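You operate a simulated robot arm through the tools that you are given. There is no shell and no other tool.

Carry out the task below with a simulated robot arm. There is one attempt and no reset: what you move stays moved.

JOB
Wind the mini white bobbin full on the small winder, then press END.
Fine: bobbin on the cone, roller arm on, work the winder slider till FULL and leave it home. Leave the other controls and bobbins.

It is judged by the outcome, as a careful person would: the job done as asked, and still so three seconds after it is handed in. It fails if anything else is knocked over, pushed out of place, dropped, spilled or broken.

ROBOT AND FRAMES
A 7-joint arm with a fingered hand, fixed in place. Base frame: the origin is at the foot of the arm, x ahead of it, y to its left, z up. Lengths are in m, angles in rad, forces in N, time in s.
With the tool pointing down near the work surface it reaches from about 0.3 to 0.7 m from the base axis. Its first joint turns from -2.897 to 2.897 rad. Payload 4 kg.
Tool frame: the origin (TCP) lies between the finger pads and is the grasp point; the fingertips stand 0.026 m ahead of it; z points along the fingers, y is the line along which they close. The gripper opens to 0.156 m. The gripper's body begins 0.073 m behind the TCP. The gripper is a hand of 4 fingers: y runs from the thumb to the fingers, the wrist lies at [0, 0, -0.239] in the tool frame, and closing takes about 1.5 s.
Orientation is told as [roll, pitch, yaw] about the base's x, y, z axes, in that order, counted from this pose: with the fingers straight down and closing along the base's y, the tool's x points along the base's -x, its y along +y and its z along -z.

CONTROLS
- The arm moves only by the tool jog_arm. Its argument "targets" is a list of rows, each an object (a shift or turn left out is 0, a gripper value left out holds the last) with "offset": the shift along the base's x, y, z in units of 400 mm (1.0 is 400 mm), a list of three; "turn": the turn, a rotation vector about the base's x, y, z in units of 90 degrees (1.0 is 90 degrees), a list of three. In form: [{"offset": [tx, ty, tz], "turn": [ax, ay, az]}, ...]. A call has 1 to 20 rows; each row is the pose to reach, as a shift and turn from the pose commanded when the call began. "jaw" is the finger opening in m, from 0 to 0.156, set as the call begins (left out, the last holds). A call with a number of a shift or a turn outside -1 to 1 is refused whole. A row lasts 0.2 s, in which the tool goes at most 0.05 m and 0.15 rad; a call with a longer step from one row to the next is refused whole, and so is a gripper value outside its range. Where a pose cannot be reached the arm comes as near as it can. A force on the tool above 40 N (or 10 N above the force at the start of the call, whichever is more), or a blocked arm, ends the call early, and 0.2 s more pass. The fingers move at their own pace (about 0.072 m/s each) and stop on an object; they squeeze with about 23 N. The grip force told is the motor's: it shows also when the fingers shut on nothing. Time passes only in rows, and 0.2 s behind the last, so rows that repeat a pose let the fingers close. The reply holds the time, the measured pose of the TCP, the force on the tool along the base axes, the opening and the grip force, in the units named above and with some noise, with the torque about the TCP (base axes, N m) and any sound that the robot's microphone picked up.
- Cameras (640 x 400 px; columns grow to the right, rows downward): "scene" is fixed at [0.4035, -0.4924, 1.3504]; the picture's right is [0.65, 0.76, 0.00], its down [0.70, -0.60, -0.39] and it looks along [-0.29, 0.25, -0.92] (base axes); focal length 214 px, centre (320, 200). "wrist" rides on the gripper at [0.058, -0.058, -0.091] in the tool frame; the picture's right is [0.71, 0.71, 0.00], its down [-0.53, 0.53, -0.67] and it looks along [-0.47, 0.47, 0.74] (tool axes); focal length 265 px, centre (320, 200). There is no depth. A picture from a camera that has moved, and an enlarged one, comes with that camera's place and axes in the base frame and with its lens. The place of the scene camera against the robot may be out by one fixed shift of up to 0.012 m in any direction.
- snapshot(camera): a new picture of that camera. It takes no simulated time.
- hand_shape(shape): the hand has 4 fingers and takes this shape, open, in about a second: jaw (thumb against the fingers, like two jaws); tri (thumb and two fingers); tip (a fingertip pinch); poke (one finger out to press); point (the index stretched); flat (the hand flat); cup (the hand cupped); fist (a fist). The gripper value then closes the fingers along that shape, each until it touches; the sizes above hold for jaw. It gives what a move gives, with no picture.
- zoom(camera, box): a new picture of the part [left, top, right, bottom] of that camera's present view, enlarged. It takes no simulated time.
- close_job(): hands the job in; it is judged then, once.

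Places have to be worked out from the pictures, the camera data and where the tool is seen. Open the gripper and draw the arm clear of the work before you hand the job in, unless the task says otherwise.

The tools are called after "Call:" as name(argument=value, ...) on one line, values as JSON. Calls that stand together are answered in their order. jog_arm: Moves the arm, as the interface text tells. Its arguments: {"type":"object","properties":{"targets":{"type":"array"},"jaw":{"type":"number"}},"required":["targets"]} The other tools are called the same way: hand_shape (shape) gives the hand a shape; snapshot (camera) takes a picture; zoom (camera, box) takes an enlarged picture of a part of a camera's view; close_job () hands the job in.

At the start:

```text
t: 0.0
tool_pos: [0.2088, -0.4549, 1.1067]
ee_rot: [0.0, -0.001, 0.001]
force: [-0.4, -1.2, 0.2]
wrist_torque: [0.03, -0.02, 0.02]
gripper_width: 0.1559
grip_force: 0.2
shape: jaw
```

scene: 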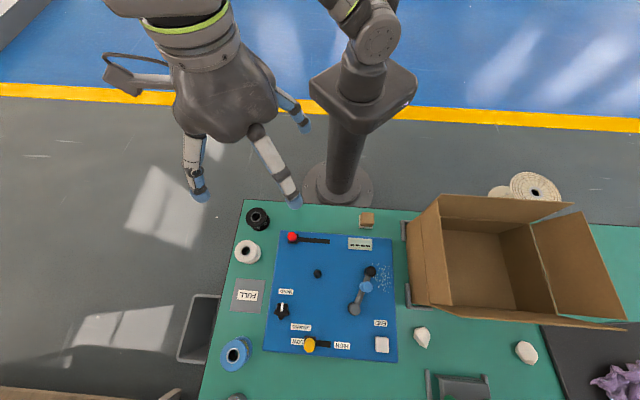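
wrist: 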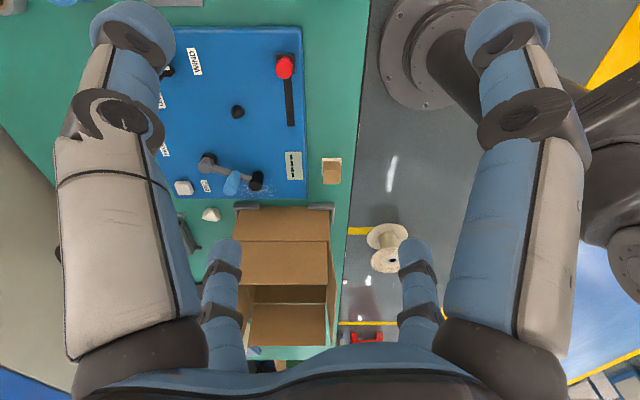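

I'll first look closely at the panel and the bobbins before moving anything.

Call:
zoom(camera="scene", box=[200, 190, 420, 328])

Call:
zoom(camera="scene", box=[200, 262, 420, 400])

Call:
zoom(camera="wrist", box=[140, 10, 360, 220])

```text
2.90 times, centred on (310, 259) of scene
camera zoom: at [0.4035, -0.4924, 1.3504], right [0.65, 0.76, 0.0], down [0.7, -0.6, -0.39], along [-0.29, 0.25, -0.92], focal length 622 px, centre (349, 29)
```

zoom: 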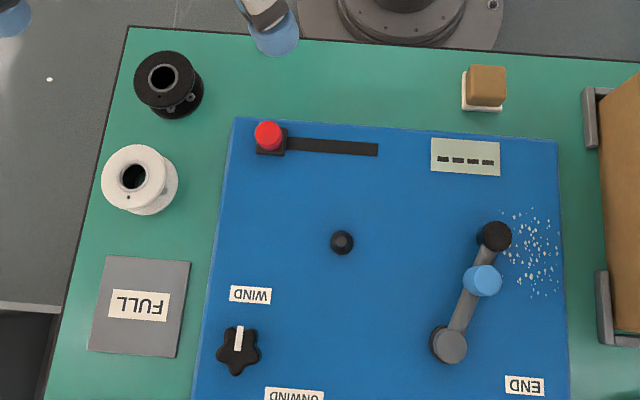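

```text
2.90 times, centred on (310, 331) of scene
camera zoom: at [0.4035, -0.4924, 1.3504], right [0.65, 0.76, 0.0], down [0.7, -0.6, -0.39], along [-0.29, 0.25, -0.92], focal length 622 px, centre (349, -180)
```

zoom: 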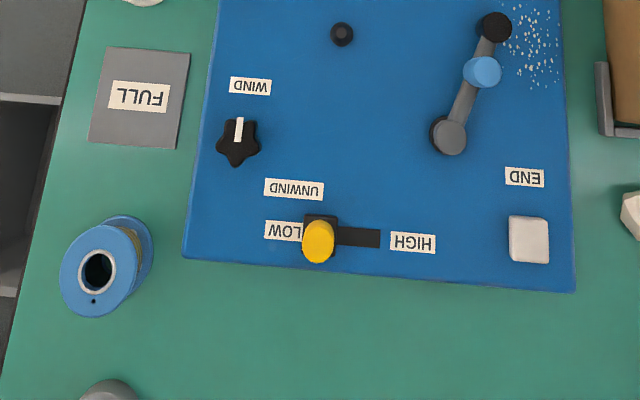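

```text
1.90 times, centred on (250, 115) of wrist
camera zoom: at [0.1516, -0.5133, 1.1989], right [-0.71, 0.71, 0.0], down [0.53, 0.53, 0.67], along [0.47, 0.47, -0.74], focal length 506 px, centre (453, 362)
```

zoom: 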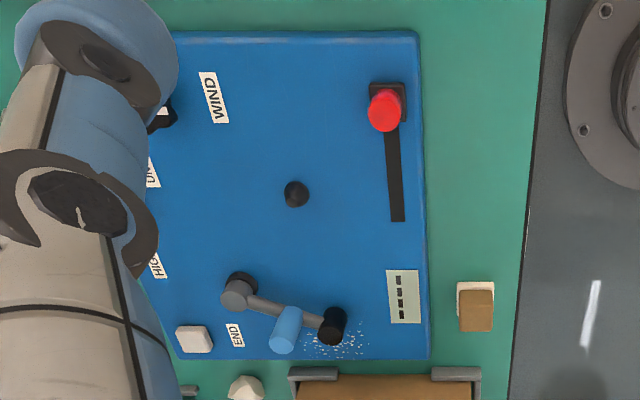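

The panel has a cone (about x 0.37, y -0.48, z 0.79), a red slider, the roller arm with a blue knob, and the END button. The white bobbin sits near (0.21, -0.58). I'll check the other regions for look-alike bobbins.

Call:
zoom(camera="scene", box=[225, 195, 305, 245])

Call:
zoom(camera="scene", box=[400, 300, 560, 400])

Call:
zoom(camera="scene", box=[225, 235, 305, 285])

Call:
zoom(camera="scene", box=[335, 235, 415, 285])

```text
8.00 times, centred on (265, 220) of scene
camera zoom: at [0.4035, -0.4924, 1.3504], right [0.65, 0.76, 0.0], down [0.7, -0.6, -0.39], along [-0.29, 0.25, -0.92], focal length 1716 px, centre (760, 40)
```

zoom: 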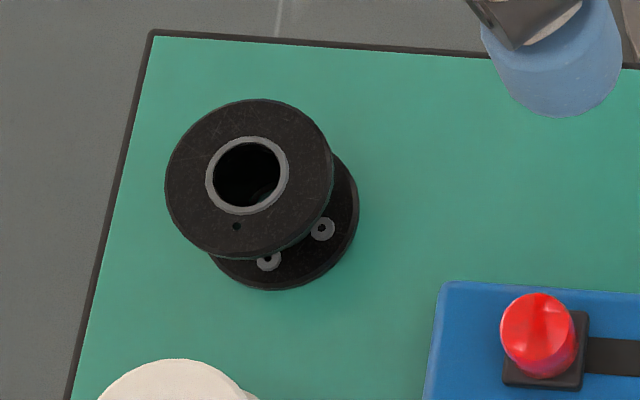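

```text
4.00 times, centred on (480, 350) of scene
camera zoom: at [0.4035, -0.4924, 1.3504], right [0.65, 0.76, 0.0], down [0.7, -0.6, -0.39], along [-0.29, 0.25, -0.92], focal length 858 px, centre (-320, -400)
```

zoom: 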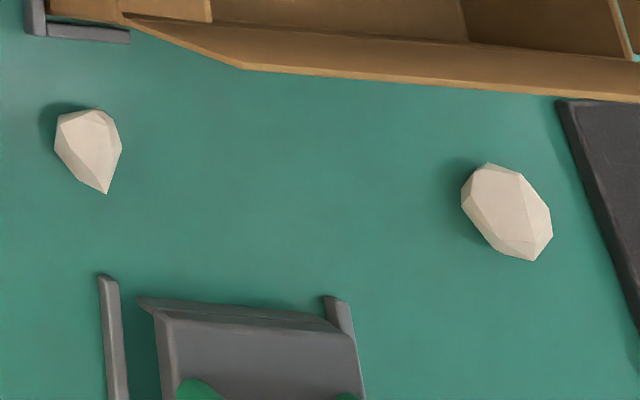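

```text
8.00 times, centred on (265, 260) of scene
camera zoom: at [0.4035, -0.4924, 1.3504], right [0.65, 0.76, 0.0], down [0.7, -0.6, -0.39], along [-0.29, 0.25, -0.92], focal length 1716 px, centre (760, -280)
```

zoom: 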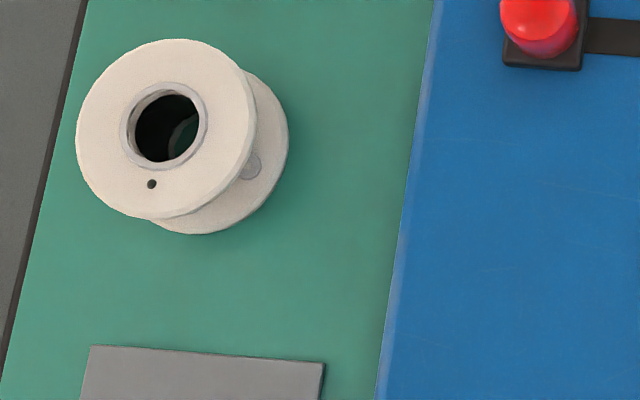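

```text
8.00 times, centred on (375, 260) of scene
camera zoom: at [0.4035, -0.4924, 1.3504], right [0.65, 0.76, 0.0], down [0.7, -0.6, -0.39], along [-0.29, 0.25, -0.92], focal length 1716 px, centre (-120, -280)
```

zoom: 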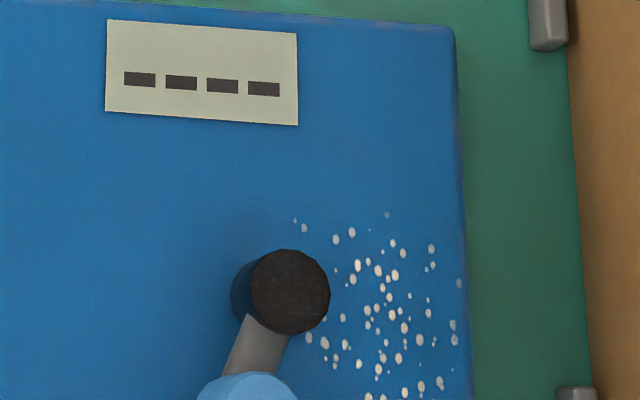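

All bobbins stand upright; the white one is about 56 mm in diameter and 40 mm tall. I'll see how the fingers look when partly closed, with the hand still well up in free air.

Call:
jog_arm(targets=[{"offset": [0, 0, 0]}, {"offset": [0, 0, 0]}, {"offset": [0, 0, 0]}, {"offset": [0, 0, 0]}], jaw=0.07)

Call:
snapshot(camera="wrist")

Call:
snapshot(camera="scene")

```text
t: 1.0
tool_pos: [0.2083, -0.4551, 1.1066]
ee_rot: [0.0, 0.002, -0.001]
force: [-0.8, 0.0, -0.6]
wrist_torque: [0.03, 0.02, -0.02]
gripper_width: 0.0706
grip_force: 0.0
shape: jaw
```

```text
taken
camera wrist: at [0.1516, -0.5133, 1.1989], right [-0.71, 0.71, 0.0], down [0.53, 0.53, 0.67], along [0.47, 0.47, -0.74], focal length 265 px, centre (320, 200)
```

wrist: 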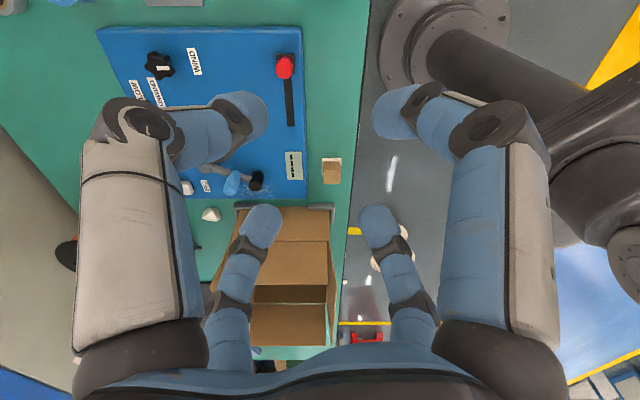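

```text
taken
```

scene: 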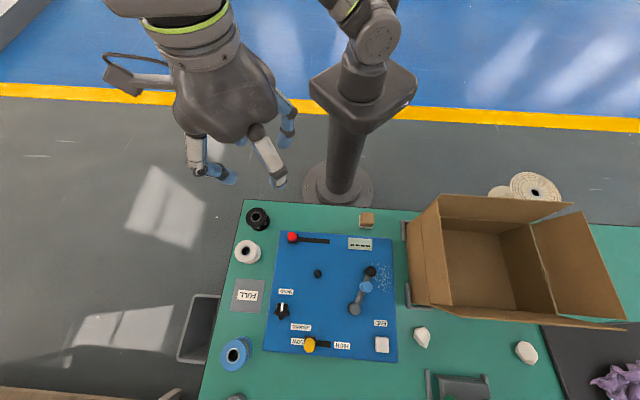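

The four fingers close radially, like a cross, so the hand can centre on the bobbin. I'll open it and move to a second viewpoint to triangulate the parts with the wrist camera.

Call:
jog_arm(targets=[{"offset": [-0.045, -0.0725, -0.0535]}, {"offset": [-0.09, -0.145, -0.107]}, {"offset": [-0.135, -0.2175, -0.1605]}, {"offset": [-0.18, -0.29, -0.214]}, {"offset": [-0.225, -0.3625, -0.2675]}, {"offset": [-0.225, -0.3625, -0.2675]}], jaw=0.156)

Call:
snapshot(camera="wrist")

```text
t: 2.4
tool_pos: [0.1178, -0.6021, 1.0003]
ee_rot: [-0.001, -0.002, -0.001]
force: [-0.1, -1.0, 0.1]
wrist_torque: [-0.01, 0.02, 0.01]
gripper_width: 0.1559
grip_force: 0.1
shape: jaw
```

```text
taken
camera wrist: at [0.0594, -0.6599, 1.0931], right [-0.71, 0.71, 0.0], down [0.53, 0.53, 0.67], along [0.47, 0.47, -0.74], focal length 265 px, centre (320, 200)
```

wrist: 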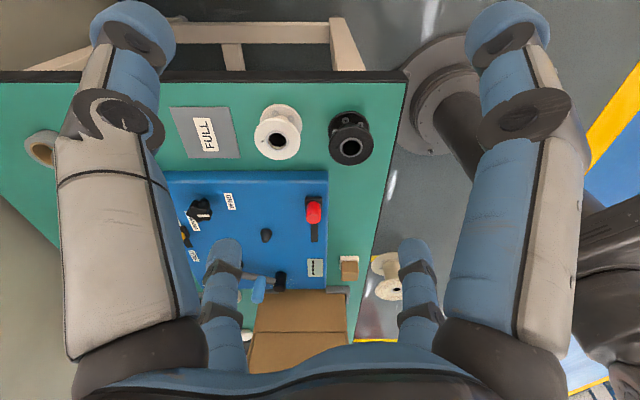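

Good view of both bobbins and the panel from here. I'll enlarge it to measure positions.

Call:
zoom(camera="wrist", box=[230, 90, 390, 190])

Call:
zoom(camera="wrist", box=[200, 180, 360, 310])

```text
4.00 times, centred on (310, 140) of wrist
camera zoom: at [0.0594, -0.6599, 1.0931], right [-0.71, 0.71, 0.0], down [0.53, 0.53, 0.67], along [0.47, 0.47, -0.74], focal length 1062 px, centre (360, 440)
```

zoom: 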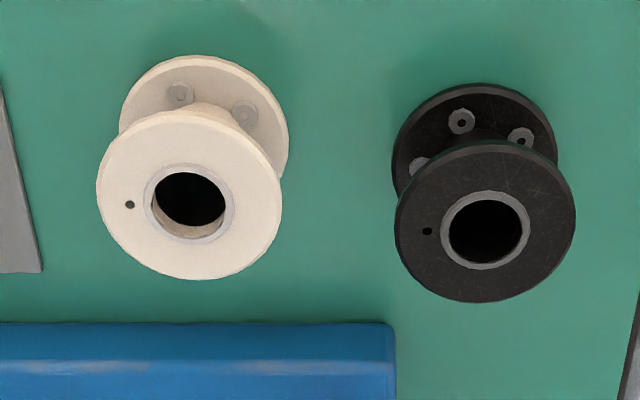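

```text
3.08 times, centred on (280, 245) of wrist
camera zoom: at [0.0594, -0.6599, 1.0931], right [-0.71, 0.71, 0.0], down [0.53, 0.53, 0.67], along [0.47, 0.47, -0.74], focal length 817 px, centre (443, 62)
```

zoom: 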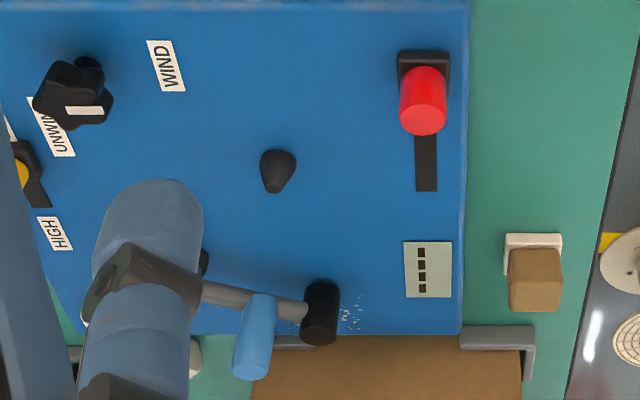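

Triangulating the two wrist views puts the panel top at z≈0.793 and the white bobbin axis at (0.212, -0.581), top at 0.798. The cone comes out near (0.368, -0.480) and the red knob at (0.257, -0.474). While I'm in free space I'll check what the poke and tip shapes look like.

Call:
hand_shape(shape="poke")

Call:
snapshot(camera="wrist")

Call:
snapshot(camera="scene")

Call:
hand_shape(shape="tip")

Call:
snapshot(camera="wrist")

```text
t: 3.3
tool_pos: [0.1175, -0.6026, 1.0014]
ee_rot: [0.001, -0.001, 0.001]
force: [0.4, -0.1, 0.0]
wrist_torque: [0.0, -0.02, -0.01]
gripper_width: 0.0
grip_force: 0.1
shape: poke
```

```text
taken
camera wrist: at [0.0594, -0.6596, 1.0932], right [-0.71, 0.71, 0.0], down [0.53, 0.53, 0.67], along [0.47, 0.47, -0.74], focal length 265 px, centre (320, 200)
```

wrist: 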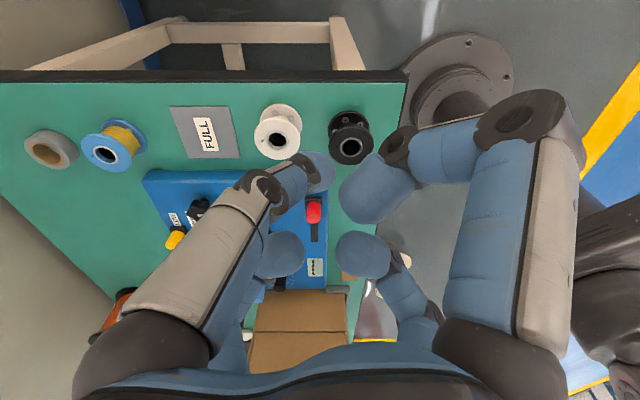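

```text
taken
```

scene: 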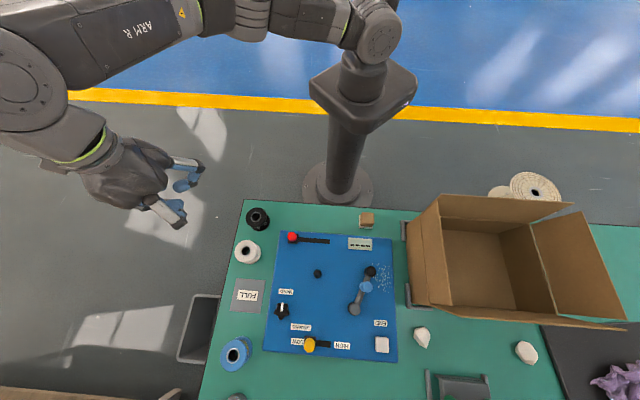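

```text
t: 4.2
tool_pos: [0.1161, -0.6013, 1.0009]
ee_rot: [0.001, -0.001, -0.001]
force: [0.2, -0.4, 0.1]
wrist_torque: [0.02, -0.01, -0.02]
gripper_width: 0.1559
grip_force: 0.0
shape: tip
```

```text
taken
camera wrist: at [0.0594, -0.6596, 1.0932], right [-0.71, 0.71, 0.0], down [0.53, 0.53, 0.67], along [0.47, 0.47, -0.74], focal length 265 px, centre (320, 200)
```

wrist: 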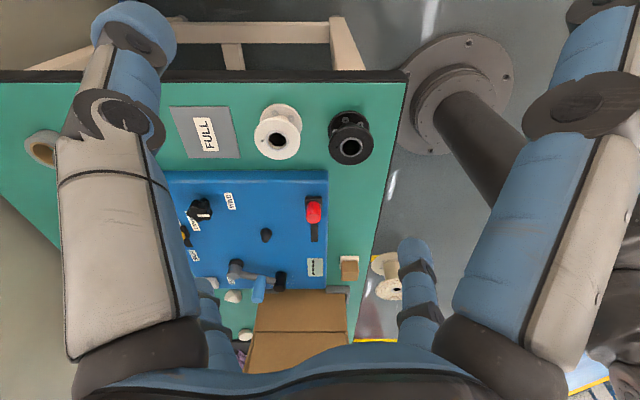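

In poke one finger reaches the tool axis and the others tuck back about 4 cm, which will suit the button. I'll go back to jaw and move above the white bobbin to check alignment before descending.

Call:
hand_shape(shape="jaw")

Call:
jog_arm(targets=[{"offset": [0.08, 0.017, -0.085]}, {"offset": [0.16, 0.034, -0.17]}, {"offset": [0.2365, 0.05125, -0.2525]}, {"offset": [0.2365, 0.05125, -0.2525]}, {"offset": [0.2365, 0.05125, -0.2525]}], jaw=0.11)

Call:
snapshot(camera="wrist")

Call:
snapshot(camera="scene")

```text
t: 5.1
tool_pos: [0.1165, -0.6022, 1.0001]
ee_rot: [0.0, -0.001, 0.0]
force: [0.0, -1.4, -0.2]
wrist_torque: [-0.01, -0.01, 0.01]
gripper_width: 0.1561
grip_force: 0.0
shape: jaw
```

```text
t: 6.3
tool_pos: [0.213, -0.5809, 0.8964]
ee_rot: [-0.001, -0.001, 0.001]
force: [0.9, 0.2, 0.2]
wrist_torque: [0.0, 0.01, 0.0]
gripper_width: 0.1105
grip_force: 0.0
shape: jaw
```

```text
taken
camera wrist: at [0.1559, -0.6386, 0.9889], right [-0.71, 0.71, 0.0], down [0.53, 0.53, 0.67], along [0.47, 0.47, -0.74], focal length 265 px, centre (320, 200)
```

wrist: 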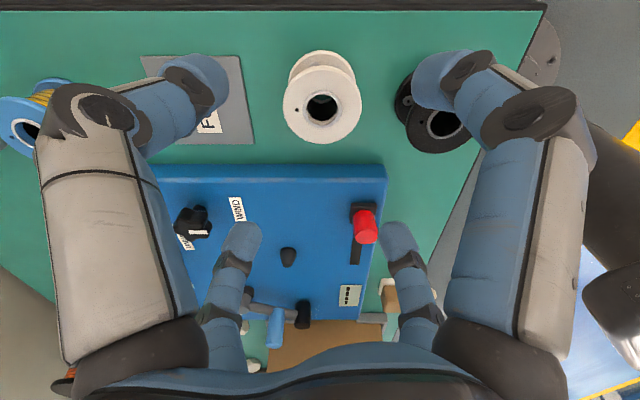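

```text
taken
```

scene: 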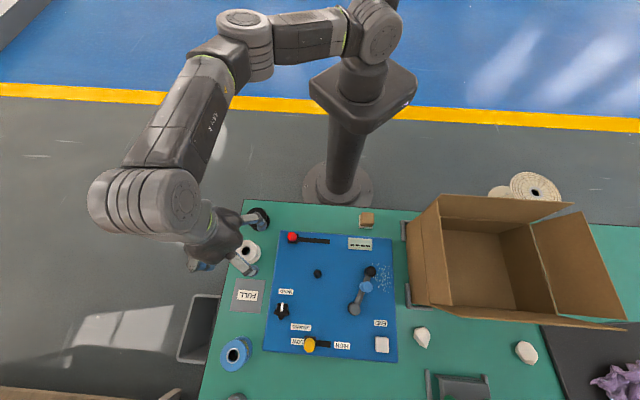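

The bobbin is almost centred under the hand. I'll enlarge the view to refine its centre and height.

Call:
zoom(camera="wrist", box=[260, 40, 400, 160])

Call:
zoom(camera="wrist", box=[220, 200, 400, 350])

```text
3.33 times, centred on (330, 100) of wrist
camera zoom: at [0.1559, -0.6386, 0.9889], right [-0.71, 0.71, 0.0], down [0.53, 0.53, 0.67], along [0.47, 0.47, -0.74], focal length 885 px, centre (287, 533)
```

zoom: 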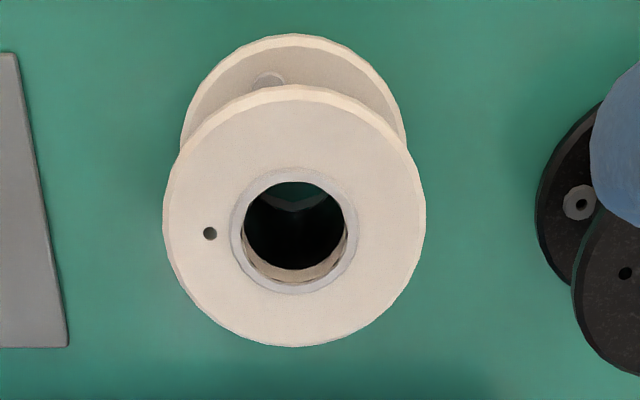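

```text
2.67 times, centred on (310, 275) of wrist
camera zoom: at [0.1559, -0.6386, 0.9889], right [-0.71, 0.71, 0.0], down [0.53, 0.53, 0.67], along [0.47, 0.47, -0.74], focal length 708 px, centre (347, 0)
```

zoom: 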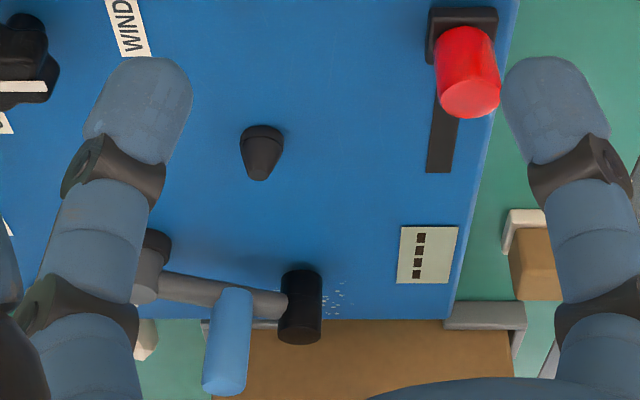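

The bobbin centre is (0.2114, -0.5806), top about 0.80, with clear room for the fingers. I'll descend to z≈0.792 with the fingers open around it.

Call:
jog_arm(targets=[{"offset": [-0.005, 0.0, -0.08]}, {"offset": [-0.005, 0.0, -0.16]}, {"offset": [-0.005, 0.0, -0.22]}, {"offset": [-0.005, 0.0, -0.2625]}, {"offset": [-0.005, 0.0, -0.2625]}])

Call:
snapshot(camera="wrist")

Call:
zoom(camera="scene", box=[180, 190, 320, 280])

```text
t: 7.5
tool_pos: [0.2144, -0.5804, 0.7934]
ee_rot: [0.001, -0.001, 0.0]
force: [0.2, 0.7, 0.2]
wrist_torque: [-0.01, -0.02, 0.02]
gripper_width: 0.1105
grip_force: 0.1
shape: jaw
```

```text
taken
camera wrist: at [0.1553, -0.6379, 0.8856], right [-0.71, 0.71, 0.0], down [0.53, 0.53, 0.67], along [0.47, 0.47, -0.74], focal length 265 px, centre (320, 200)
```

wrist: 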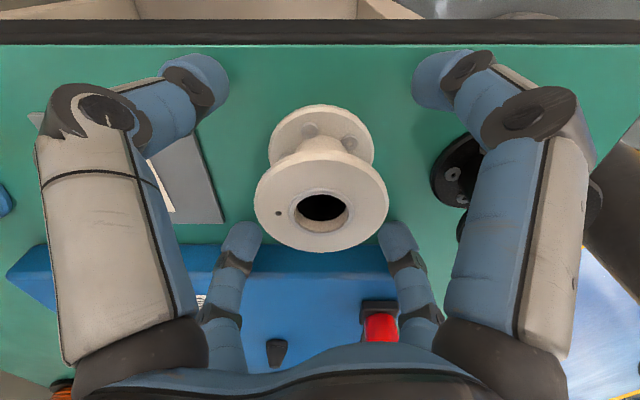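

```text
4.44 times, centred on (250, 235) of scene
camera zoom: at [0.4035, -0.4924, 1.3504], right [0.65, 0.76, 0.0], down [0.7, -0.6, -0.39], along [-0.29, 0.25, -0.92], focal length 953 px, centre (631, 44)
```

zoom: 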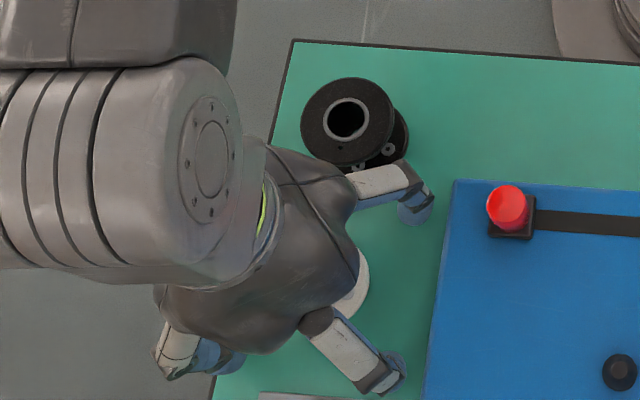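

The bobbin sits on the hand's axis with all four fingers clear around it. Now I'll close onto it.

Call:
jog_arm(targets=[{"offset": [0, 0, 0]}, {"offset": [0, 0, 0]}, {"offset": [0, 0, 0]}, {"offset": [0, 0, 0]}, {"offset": [0, 0, 0]}, {"offset": [0, 0, 0]}, {"offset": [0, 0, 0]}], jaw=0.02)

Call:
snapshot(camera="wrist")

```text
t: 9.1
tool_pos: [0.2115, -0.5799, 0.7927]
ee_rot: [0.0, 0.0, 0.001]
force: [0.2, -1.1, 0.1]
wrist_torque: [0.02, 0.02, 0.02]
gripper_width: 0.0315
grip_force: 23.0
shape: jaw
```

```text
taken
camera wrist: at [0.1552, -0.6379, 0.8858], right [-0.71, 0.71, 0.0], down [0.53, 0.53, 0.67], along [0.47, 0.47, -0.74], focal length 265 px, centre (320, 200)
```

wrist: 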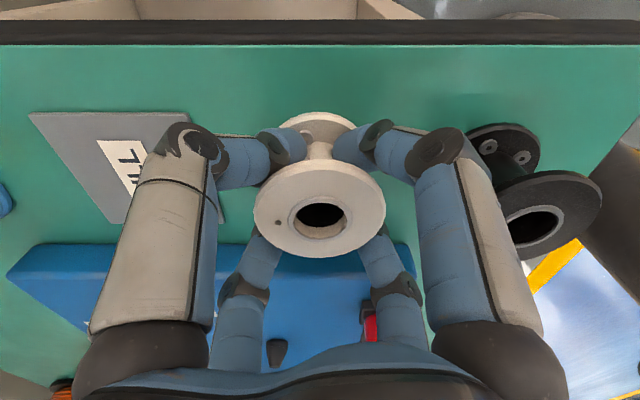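

The fingers closed into the waist between the flanges (width 31 mm, 23 N). I'll lift straight up and check the hold.

Call:
jog_arm(targets=[{"offset": [0, 0, 0.03]}, {"offset": [0, 0, 0.08]}, {"offset": [0, 0, 0.15]}, {"offset": [0, 0, 0.22]}, {"offset": [0, 0, 0.27]}, {"offset": [0, 0, 0.27]}])

Call:
snapshot(camera="wrist")

Call:
zoom(camera="scene", box=[180, 190, 320, 280])

```text
t: 10.5
tool_pos: [0.2118, -0.5814, 0.9001]
ee_rot: [0.001, -0.001, -0.001]
force: [0.6, 0.5, -0.7]
wrist_torque: [0.0, 0.03, 0.01]
gripper_width: 0.0314
grip_force: 23.3
shape: jaw
```

```text
taken
camera wrist: at [0.1554, -0.6394, 0.9934], right [-0.71, 0.71, 0.0], down [0.53, 0.53, 0.67], along [0.47, 0.47, -0.74], focal length 265 px, centre (320, 200)
```

wrist: 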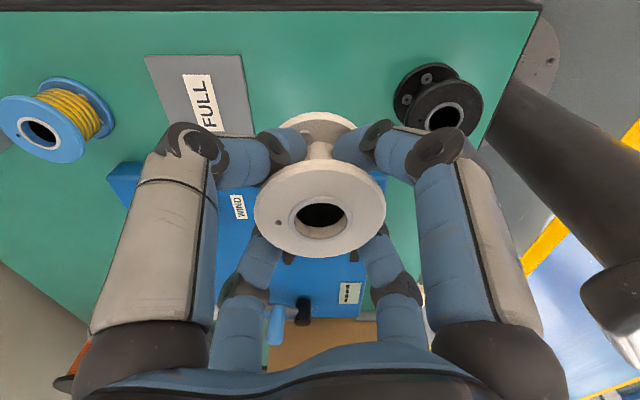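

```text
4.44 times, centred on (250, 235) of scene
camera zoom: at [0.4035, -0.4924, 1.3504], right [0.65, 0.76, 0.0], down [0.7, -0.6, -0.39], along [-0.29, 0.25, -0.92], focal length 953 px, centre (631, 44)
```

zoom: 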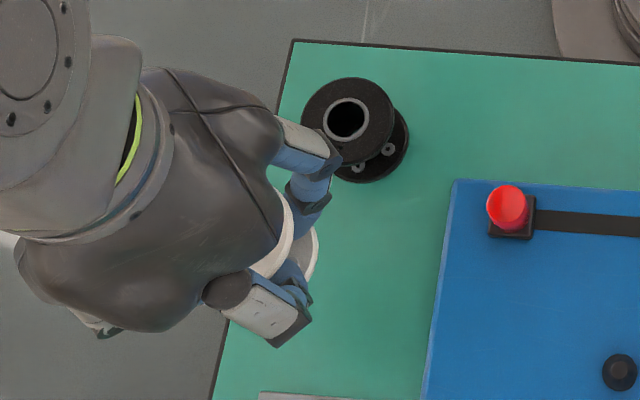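

The bobbin is held securely and upright. Repeated sightings put the cone at (0.3674, -0.4811), tip about 0.811. I'll carry the bobbin above it while yawing -30°, so the fingers come down between the red knob, the WIND knob and the roller arm.

Call:
jog_arm(targets=[{"offset": [0.0774, 0.0498, 0.005], "turn": [0, 0, -0.0667]}, {"offset": [0.1548, 0.0996, 0.005], "turn": [0, 0, -0.1333]}, {"offset": [0.2322, 0.1494, 0.005], "turn": [0, 0, -0.2]}, {"offset": [0.3096, 0.1992, 0.005], "turn": [0, 0, -0.2667]}, {"offset": [0.387, 0.249, 0.005], "turn": [0, 0, -0.3333]}, {"offset": [0.387, 0.249, 0.005], "turn": [0, 0, -0.3333]}])

Call:
snapshot(camera="wrist")

Call:
zoom(camera="scene", box=[240, 200, 440, 340])

```text
t: 11.9
tool_pos: [0.3661, -0.4806, 0.9028]
ee_rot: [-0.002, 0.001, -0.525]
force: [-0.2, -0.4, -1.3]
wrist_torque: [-0.01, -0.01, 0.02]
gripper_width: 0.0316
grip_force: 23.0
shape: jaw
```

```text
taken
camera wrist: at [0.2872, -0.5014, 0.9954], right [-0.26, 0.97, 0.0], down [0.72, 0.19, 0.67], along [0.65, 0.17, -0.74], focal length 265 px, centre (320, 200)
```

wrist: 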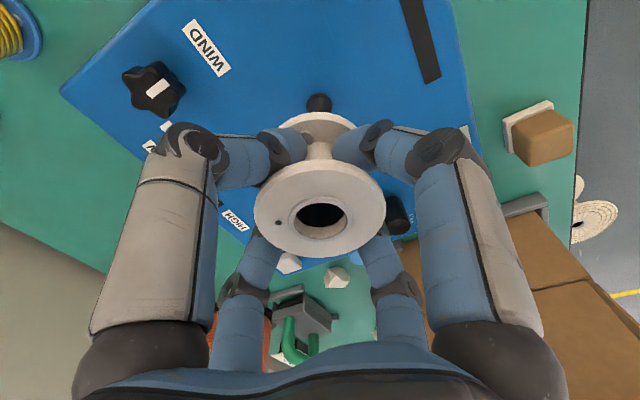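

```text
2.86 times, centred on (340, 270) of scene
camera zoom: at [0.4035, -0.4924, 1.3504], right [0.65, 0.76, 0.0], down [0.7, -0.6, -0.39], along [-0.29, 0.25, -0.92], focal length 613 px, centre (263, 0)
```

zoom: 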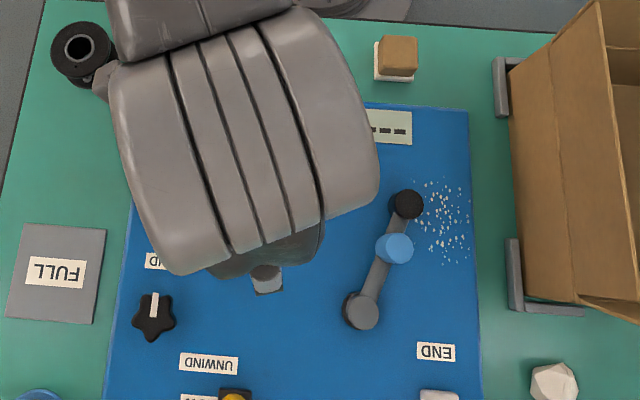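

The cone appears where predicted, straight under the bobbin (TCP within about 1 mm). I'll lower in slow steps so the bobbin's hole goes over the cone, and watch the force.

Call:
jog_arm(targets=[{"offset": [0.0025, -0.00125, -0.05]}, {"offset": [0.0025, -0.00125, -0.1]}, {"offset": [0.0025, -0.00125, -0.125]}, {"offset": [0.0025, -0.00125, -0.14]}, {"offset": [0.0025, -0.00125, -0.15]}, {"offset": [0.0025, -0.00125, -0.155]}])

Call:
snapshot(camera="wrist")

Call:
zoom(camera="scene", box=[240, 200, 440, 340])

```text
t: 13.3
tool_pos: [0.3678, -0.4814, 0.8403]
ee_rot: [-0.002, 0.002, -0.524]
force: [1.3, 0.1, -0.2]
wrist_torque: [0.01, -0.01, -0.02]
gripper_width: 0.0313
grip_force: 22.7
shape: jaw
```

```text
taken
camera wrist: at [0.2886, -0.5019, 0.9333], right [-0.26, 0.97, 0.0], down [0.72, 0.19, 0.67], along [0.65, 0.17, -0.74], focal length 265 px, centre (320, 200)
```

wrist: 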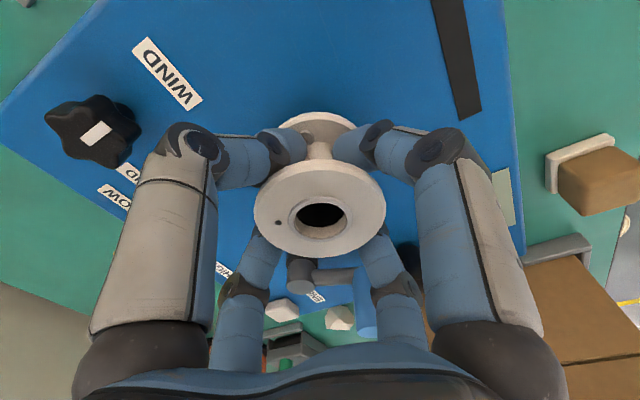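

```text
2.86 times, centred on (340, 270) of scene
camera zoom: at [0.4035, -0.4924, 1.3504], right [0.65, 0.76, 0.0], down [0.7, -0.6, -0.39], along [-0.29, 0.25, -0.92], focal length 613 px, centre (263, 0)
```

zoom: 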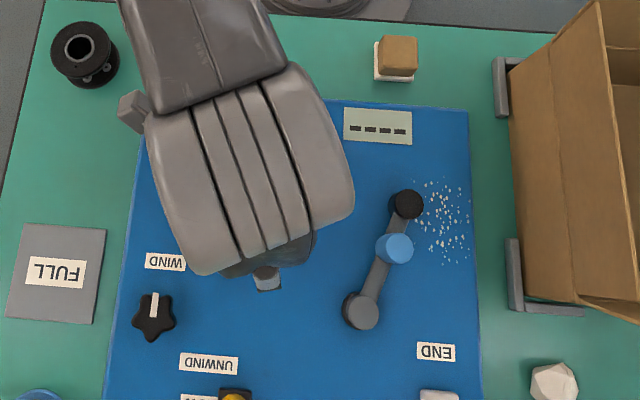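

No contact force yet. I'll look into the bobbin's hole and continue down.

Call:
zoom(camera="wrist", box=[240, 90, 400, 290])

Call:
jog_arm(targets=[{"offset": [0, 0, -0.004]}, {"offset": [0, 0, -0.008]}, {"offset": [0, 0, -0.012]}])

```text
2.00 times, centred on (320, 190) of wrist
camera zoom: at [0.2886, -0.5019, 0.9333], right [-0.26, 0.97, 0.0], down [0.72, 0.19, 0.67], along [0.65, 0.17, -0.74], focal length 531 px, centre (320, 220)
```

zoom: 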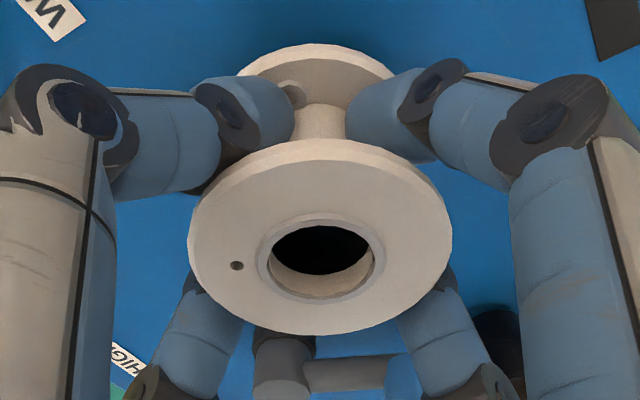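

```text
t: 14.1
tool_pos: [0.3682, -0.48, 0.8364]
ee_rot: [0.0, 0.0, -0.524]
force: [0.2, -0.4, -1.2]
wrist_torque: [-0.01, -0.04, 0.02]
gripper_width: 0.0313
grip_force: 23.1
shape: jaw
```

Still no significant force at TCP z 0.836. Continuing down in small steps.

Call:
jog_arm(targets=[{"offset": [0, 0, -0.004]}, {"offset": [0, 0, -0.008]}, {"offset": [0, 0, -0.012]}])

Call:
zoom(camera="wrist", box=[240, 90, 400, 290])

```text
t: 14.9
tool_pos: [0.3666, -0.4802, 0.8313]
ee_rot: [0.001, -0.001, -0.524]
force: [0.0, -0.4, -0.5]
wrist_torque: [-0.02, 0.0, 0.0]
gripper_width: 0.0315
grip_force: 22.9
shape: jaw
```

```text
2.00 times, centred on (320, 190) of wrist
camera zoom: at [0.2883, -0.5017, 0.9245], right [-0.26, 0.97, 0.0], down [0.72, 0.19, 0.67], along [0.65, 0.17, -0.74], focal length 531 px, centre (320, 220)
```

zoom: 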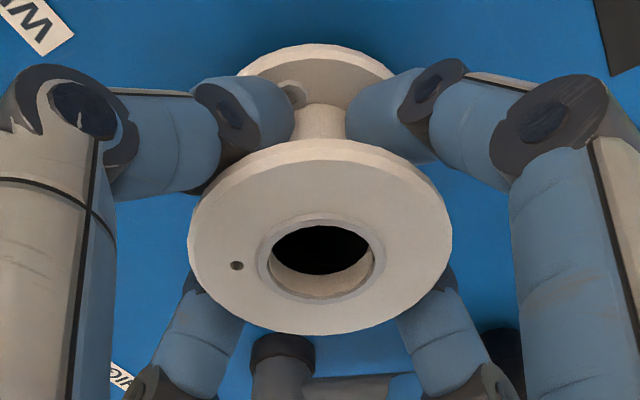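

Still free. Continuing down with small steps until the bobbin seats.

Call:
jog_arm(targets=[{"offset": [0, 0, -0.003]}, {"offset": [0, 0, -0.006]}])

Call:
jog_arm(targets=[{"offset": [0, 0, -0.003]}, {"offset": [0, 0, -0.006]}])

```text
t: 15.5
tool_pos: [0.3653, -0.4808, 0.83]
ee_rot: [0.001, -0.001, -0.524]
force: [0.8, 0.1, -0.3]
wrist_torque: [-0.01, 0.01, 0.0]
gripper_width: 0.0316
grip_force: 23.4
shape: jaw
```

```text
t: 16.1
tool_pos: [0.3677, -0.4802, 0.8258]
ee_rot: [0.001, 0.0, -0.524]
force: [-0.2, 0.6, -0.3]
wrist_torque: [0.01, 0.05, -0.01]
gripper_width: 0.0318
grip_force: 23.0
shape: jaw
```

Let me look again at how close the lower flange is to the panel before going further.

Call:
zoom(camera="wrist", box=[240, 90, 400, 290])

Call:
zoom(camera="scene", box=[290, 240, 390, 310])

Call:
jog_arm(targets=[{"offset": [0, 0, -0.003]}, {"offset": [0, 0, -0.006]}])

```text
2.00 times, centred on (320, 190) of wrist
camera zoom: at [0.2894, -0.501, 0.9196], right [-0.26, 0.97, 0.0], down [0.72, 0.19, 0.67], along [0.65, 0.17, -0.74], focal length 531 px, centre (320, 220)
```

zoom: 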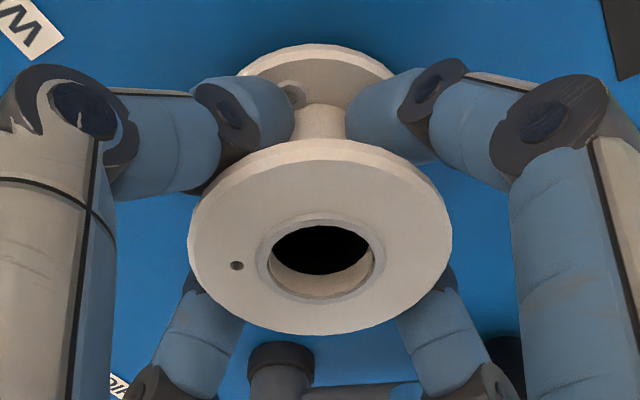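

```text
5.71 times, centred on (340, 275) of scene
camera zoom: at [0.4035, -0.4924, 1.3504], right [0.65, 0.76, 0.0], down [0.7, -0.6, -0.39], along [-0.29, 0.25, -0.92], focal length 1226 px, centre (206, -229)
```

zoom: 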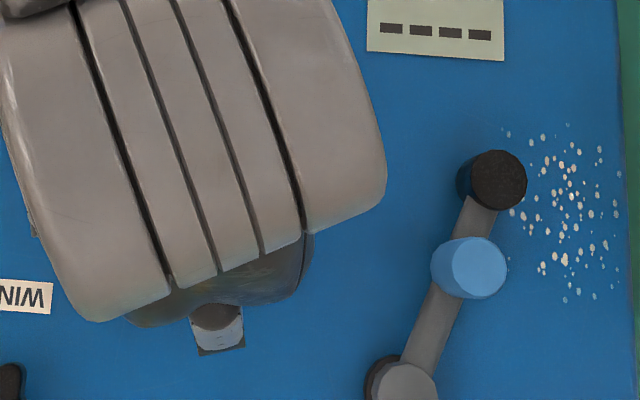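

```text
t: 16.7
tool_pos: [0.368, -0.4799, 0.8245]
ee_rot: [-0.001, 0.0, -0.523]
force: [0.1, 1.5, -0.3]
wrist_torque: [0.0, -0.02, 0.03]
gripper_width: 0.0316
grip_force: 22.6
shape: jaw
```

The panel estimate (z 0.793) still holds, so the bobbin must simply be a bit shorter than I assumed; no force so far. I'll continue down in 1.5 mm steps.

Call:
jog_arm(targets=[{"offset": [0, 0, -0.004]}, {"offset": [0, 0, -0.008]}])

Call:
jog_arm(targets=[{"offset": [0, 0, -0.004]}, {"offset": [0, 0, -0.008]}])

Call:
zoom(camera="wrist", box=[240, 90, 400, 290])

```text
t: 17.3
tool_pos: [0.3681, -0.4799, 0.8222]
ee_rot: [0.0, -0.002, -0.524]
force: [0.4, 0.0, 5.4]
wrist_torque: [0.17, -0.02, 0.0]
gripper_width: 0.0316
grip_force: 23.0
shape: jaw
```

```text
t: 17.9
tool_pos: [0.3685, -0.4816, 0.8203]
ee_rot: [-0.002, -0.005, -0.523]
force: [-4.7, 2.8, 35.0]
wrist_torque: [0.02, 0.25, -0.05]
gripper_width: 0.0322
grip_force: 23.1
shape: jaw
```

```text
2.00 times, centred on (320, 190) of wrist
camera zoom: at [0.2887, -0.5021, 0.9135], right [-0.26, 0.97, 0.0], down [0.72, 0.19, 0.67], along [0.65, 0.17, -0.74], focal length 531 px, centre (320, 220)
```

zoom: 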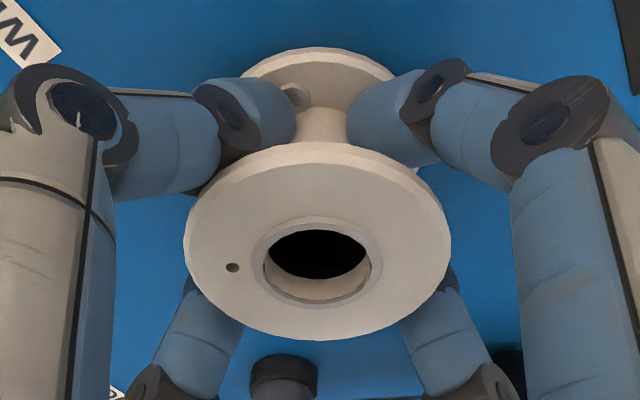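

Contact began at TCP z 0.822 and rose to 35 N at 0.820, so the bobbin is seated. I'll relieve the load by ~1.5 mm and then open the fingers.

Call:
jog_arm(targets=[{"offset": [0, 0, 0.005]}, {"offset": [0, 0, 0.005]}])

Call:
jog_arm(targets=[{"offset": [0, 0, 0]}, {"offset": [0, 0, 0]}, {"offset": [0, 0, 0]}, {"offset": [0, 0, 0]}, {"offset": [0, 0, 0]}], jaw=0.1)

Call:
snapshot(camera="wrist")

Call:
zoom(camera="scene", box=[240, 200, 440, 340])

```text
t: 18.5
tool_pos: [0.3669, -0.4813, 0.8207]
ee_rot: [-0.002, -0.004, -0.525]
force: [0.2, -2.4, 29.5]
wrist_torque: [-0.04, 0.1, 0.01]
gripper_width: 0.0323
grip_force: 23.4
shape: jaw
```

```text
t: 19.7
tool_pos: [0.3676, -0.4803, 0.819]
ee_rot: [0.0, 0.0, -0.524]
force: [0.7, 0.8, -0.5]
wrist_torque: [0.01, -0.01, 0.02]
gripper_width: 0.0995
grip_force: 0.1
shape: jaw
```

```text
taken
camera wrist: at [0.2887, -0.5019, 0.9126], right [-0.26, 0.97, 0.0], down [0.72, 0.19, 0.67], along [0.65, 0.17, -0.74], focal length 265 px, centre (320, 200)
```

wrist: 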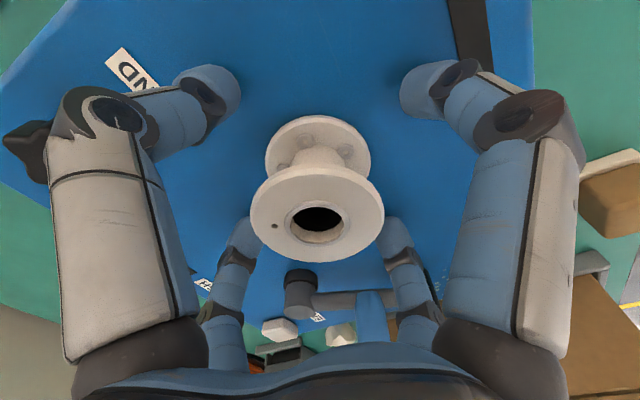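

```text
2.86 times, centred on (340, 270) of scene
camera zoom: at [0.4035, -0.4924, 1.3504], right [0.65, 0.76, 0.0], down [0.7, -0.6, -0.39], along [-0.29, 0.25, -0.92], focal length 613 px, centre (263, 0)
```

zoom: 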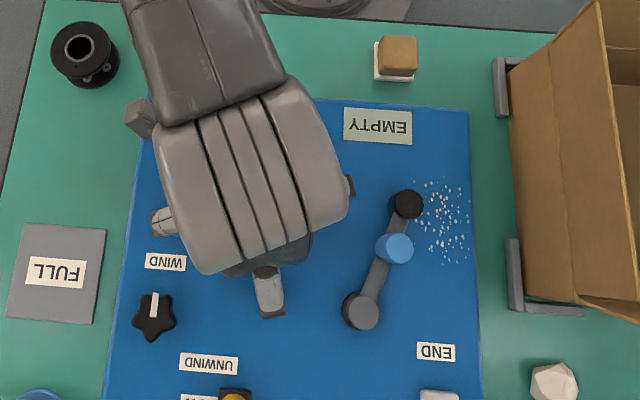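

The display now reads EMPTY, so the winder has recognised the bobbin on the cone. I'll lift straight off and look at the roller arm.

Call:
jog_arm(targets=[{"offset": [0, 0, 0.05]}, {"offset": [0, 0, 0.13]}, {"offset": [0, 0, 0.23]}, {"offset": [0, 0, 0.33]}, {"offset": [0, 0, 0.38]}])

Call:
snapshot(camera="wrist")

Call:
zoom(camera="scene", box=[240, 200, 440, 340])

```text
t: 20.9
tool_pos: [0.3689, -0.4811, 0.9698]
ee_rot: [0.0, -0.001, -0.524]
force: [0.8, 0.2, 0.7]
wrist_torque: [-0.01, -0.01, 0.01]
gripper_width: 0.0995
grip_force: 0.0
shape: jaw
```

```text
taken
camera wrist: at [0.2897, -0.5022, 1.0628], right [-0.26, 0.97, 0.0], down [0.72, 0.19, 0.67], along [0.65, 0.17, -0.74], focal length 265 px, centre (320, 200)
```

wrist: 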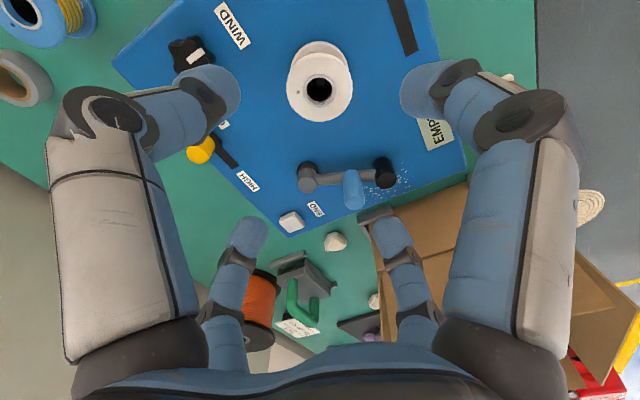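

```text
2.86 times, centred on (340, 270) of scene
camera zoom: at [0.4035, -0.4924, 1.3504], right [0.65, 0.76, 0.0], down [0.7, -0.6, -0.39], along [-0.29, 0.25, -0.92], focal length 613 px, centre (263, 0)
```

zoom: 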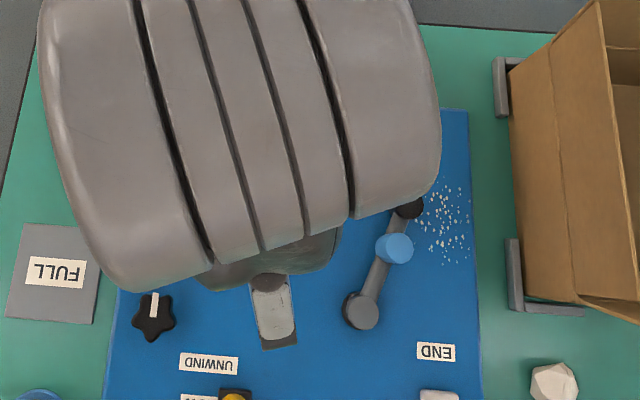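

The bobbin stands on the cone. I'll enlarge the roller arm and END button to locate them accurately.

Call:
zoom(camera="wrist", box=[260, 140, 440, 250])

Call:
zoom(camera="wrist", box=[260, 20, 440, 130])

```text
3.56 times, centred on (350, 195) of wrist
camera zoom: at [0.2897, -0.5022, 1.0628], right [-0.26, 0.97, 0.0], down [0.72, 0.19, 0.67], along [0.65, 0.17, -0.74], focal length 944 px, centre (213, 218)
```

zoom: 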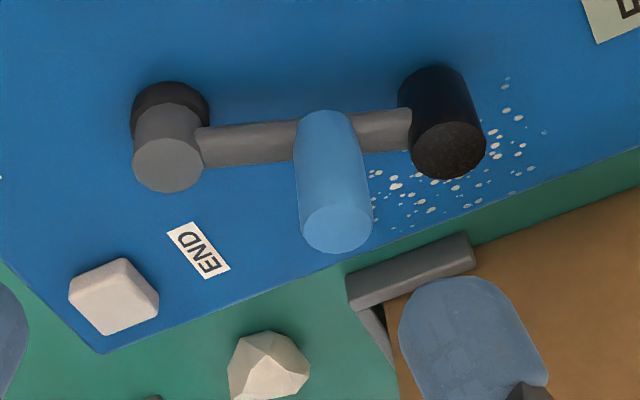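

```text
3.56 times, centred on (350, 75) of wrist
camera zoom: at [0.2897, -0.5022, 1.0628], right [-0.26, 0.97, 0.0], down [0.72, 0.19, 0.67], along [0.65, 0.17, -0.74], focal length 944 px, centre (213, 644)
```

zoom: 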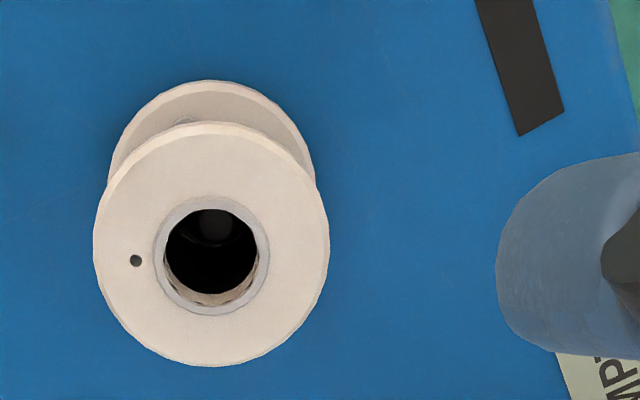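

From this view the pivot is at (0.476, -0.4675), the blue handle at (0.462, -0.418, top ≈0.857), and the roller at (0.448, -0.382). I'll move above the handle, keeping this yaw so the fingers straddle the arm bar, and set a narrower opening.

Call:
jog_arm(targets=[{"offset": [0.0774, 0.0523, -0.02]}, {"offset": [0.1548, 0.1047, -0.06]}, {"offset": [0.2323, 0.157, -0.1]}, {"offset": [0.2323, 0.157, -0.1]}, {"offset": [0.2323, 0.157, -0.1]}], jaw=0.06)

Call:
snapshot(camera="wrist")

Call:
snapshot(camera="scene")

```text
t: 22.1
tool_pos: [0.4644, -0.4189, 0.9294]
ee_rot: [0.001, 0.001, -0.525]
force: [0.2, -0.2, 0.3]
wrist_torque: [-0.01, 0.0, 0.01]
gripper_width: 0.0605
grip_force: 0.0
shape: jaw
```

```text
taken
camera wrist: at [0.3856, -0.4401, 1.0237], right [-0.26, 0.97, 0.0], down [0.72, 0.19, 0.67], along [0.65, 0.17, -0.74], focal length 265 px, centre (320, 200)
```

wrist: 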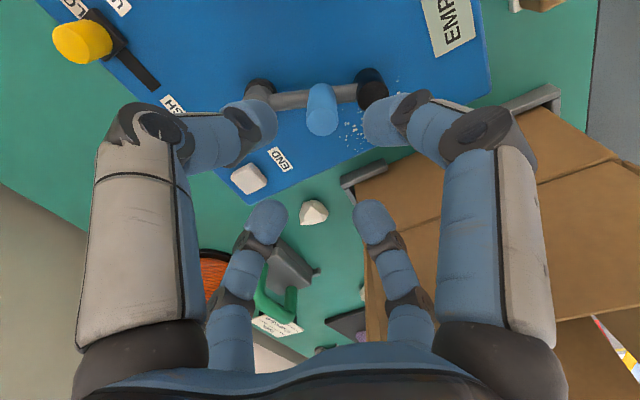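

```text
taken
```

scene: 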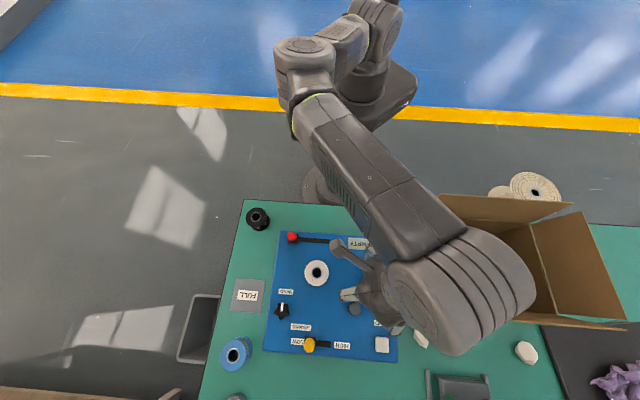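

Handle top seems at about (0.462, -0.418), close below the TCP. A quick enlargement will refine this.

Call:
zoom(camera="wrist", box=[230, 50, 410, 210])

```text
2.50 times, centred on (320, 130) of wrist
camera zoom: at [0.3856, -0.4401, 1.0237], right [-0.26, 0.97, 0.0], down [0.72, 0.19, 0.67], along [0.65, 0.17, -0.74], focal length 664 px, centre (320, 375)
```

zoom: 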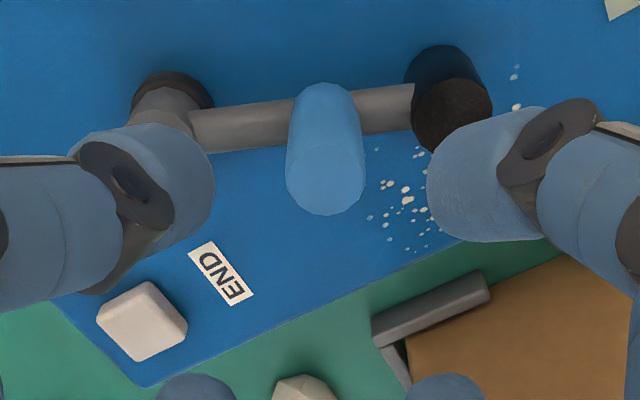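

Handle is at (0.4618, -0.4177), diameter 21 mm. I'll descend around it to z≈0.848, then narrow the fingers to a loose cage of about 32 mm.

Call:
jog_arm(targets=[{"offset": [-0.007, 0.003, -0.06]}, {"offset": [-0.007, 0.003, -0.12]}, {"offset": [-0.007, 0.003, -0.17]}, {"offset": [-0.007, 0.003, -0.2025]}, {"offset": [-0.007, 0.003, -0.2025]}])

Call:
snapshot(camera="wrist")

```text
t: 23.3
tool_pos: [0.4597, -0.4151, 0.8508]
ee_rot: [0.0, -0.003, -0.523]
force: [0.0, 0.3, 0.3]
wrist_torque: [0.01, -0.02, 0.01]
gripper_width: 0.0604
grip_force: 0.0
shape: jaw
```

```text
taken
camera wrist: at [0.3801, -0.4364, 0.9429], right [-0.26, 0.97, 0.0], down [0.72, 0.19, 0.67], along [0.65, 0.17, -0.74], focal length 265 px, centre (320, 200)
```

wrist: 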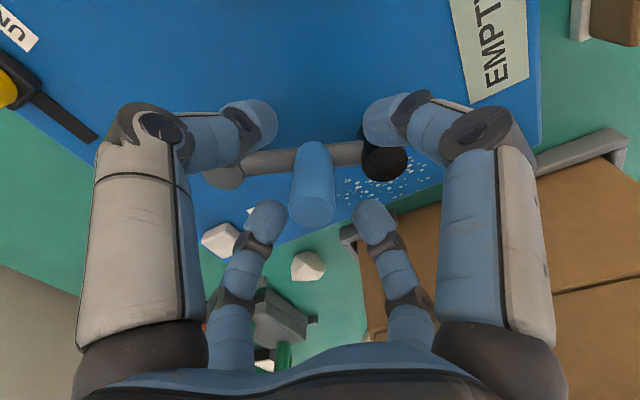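

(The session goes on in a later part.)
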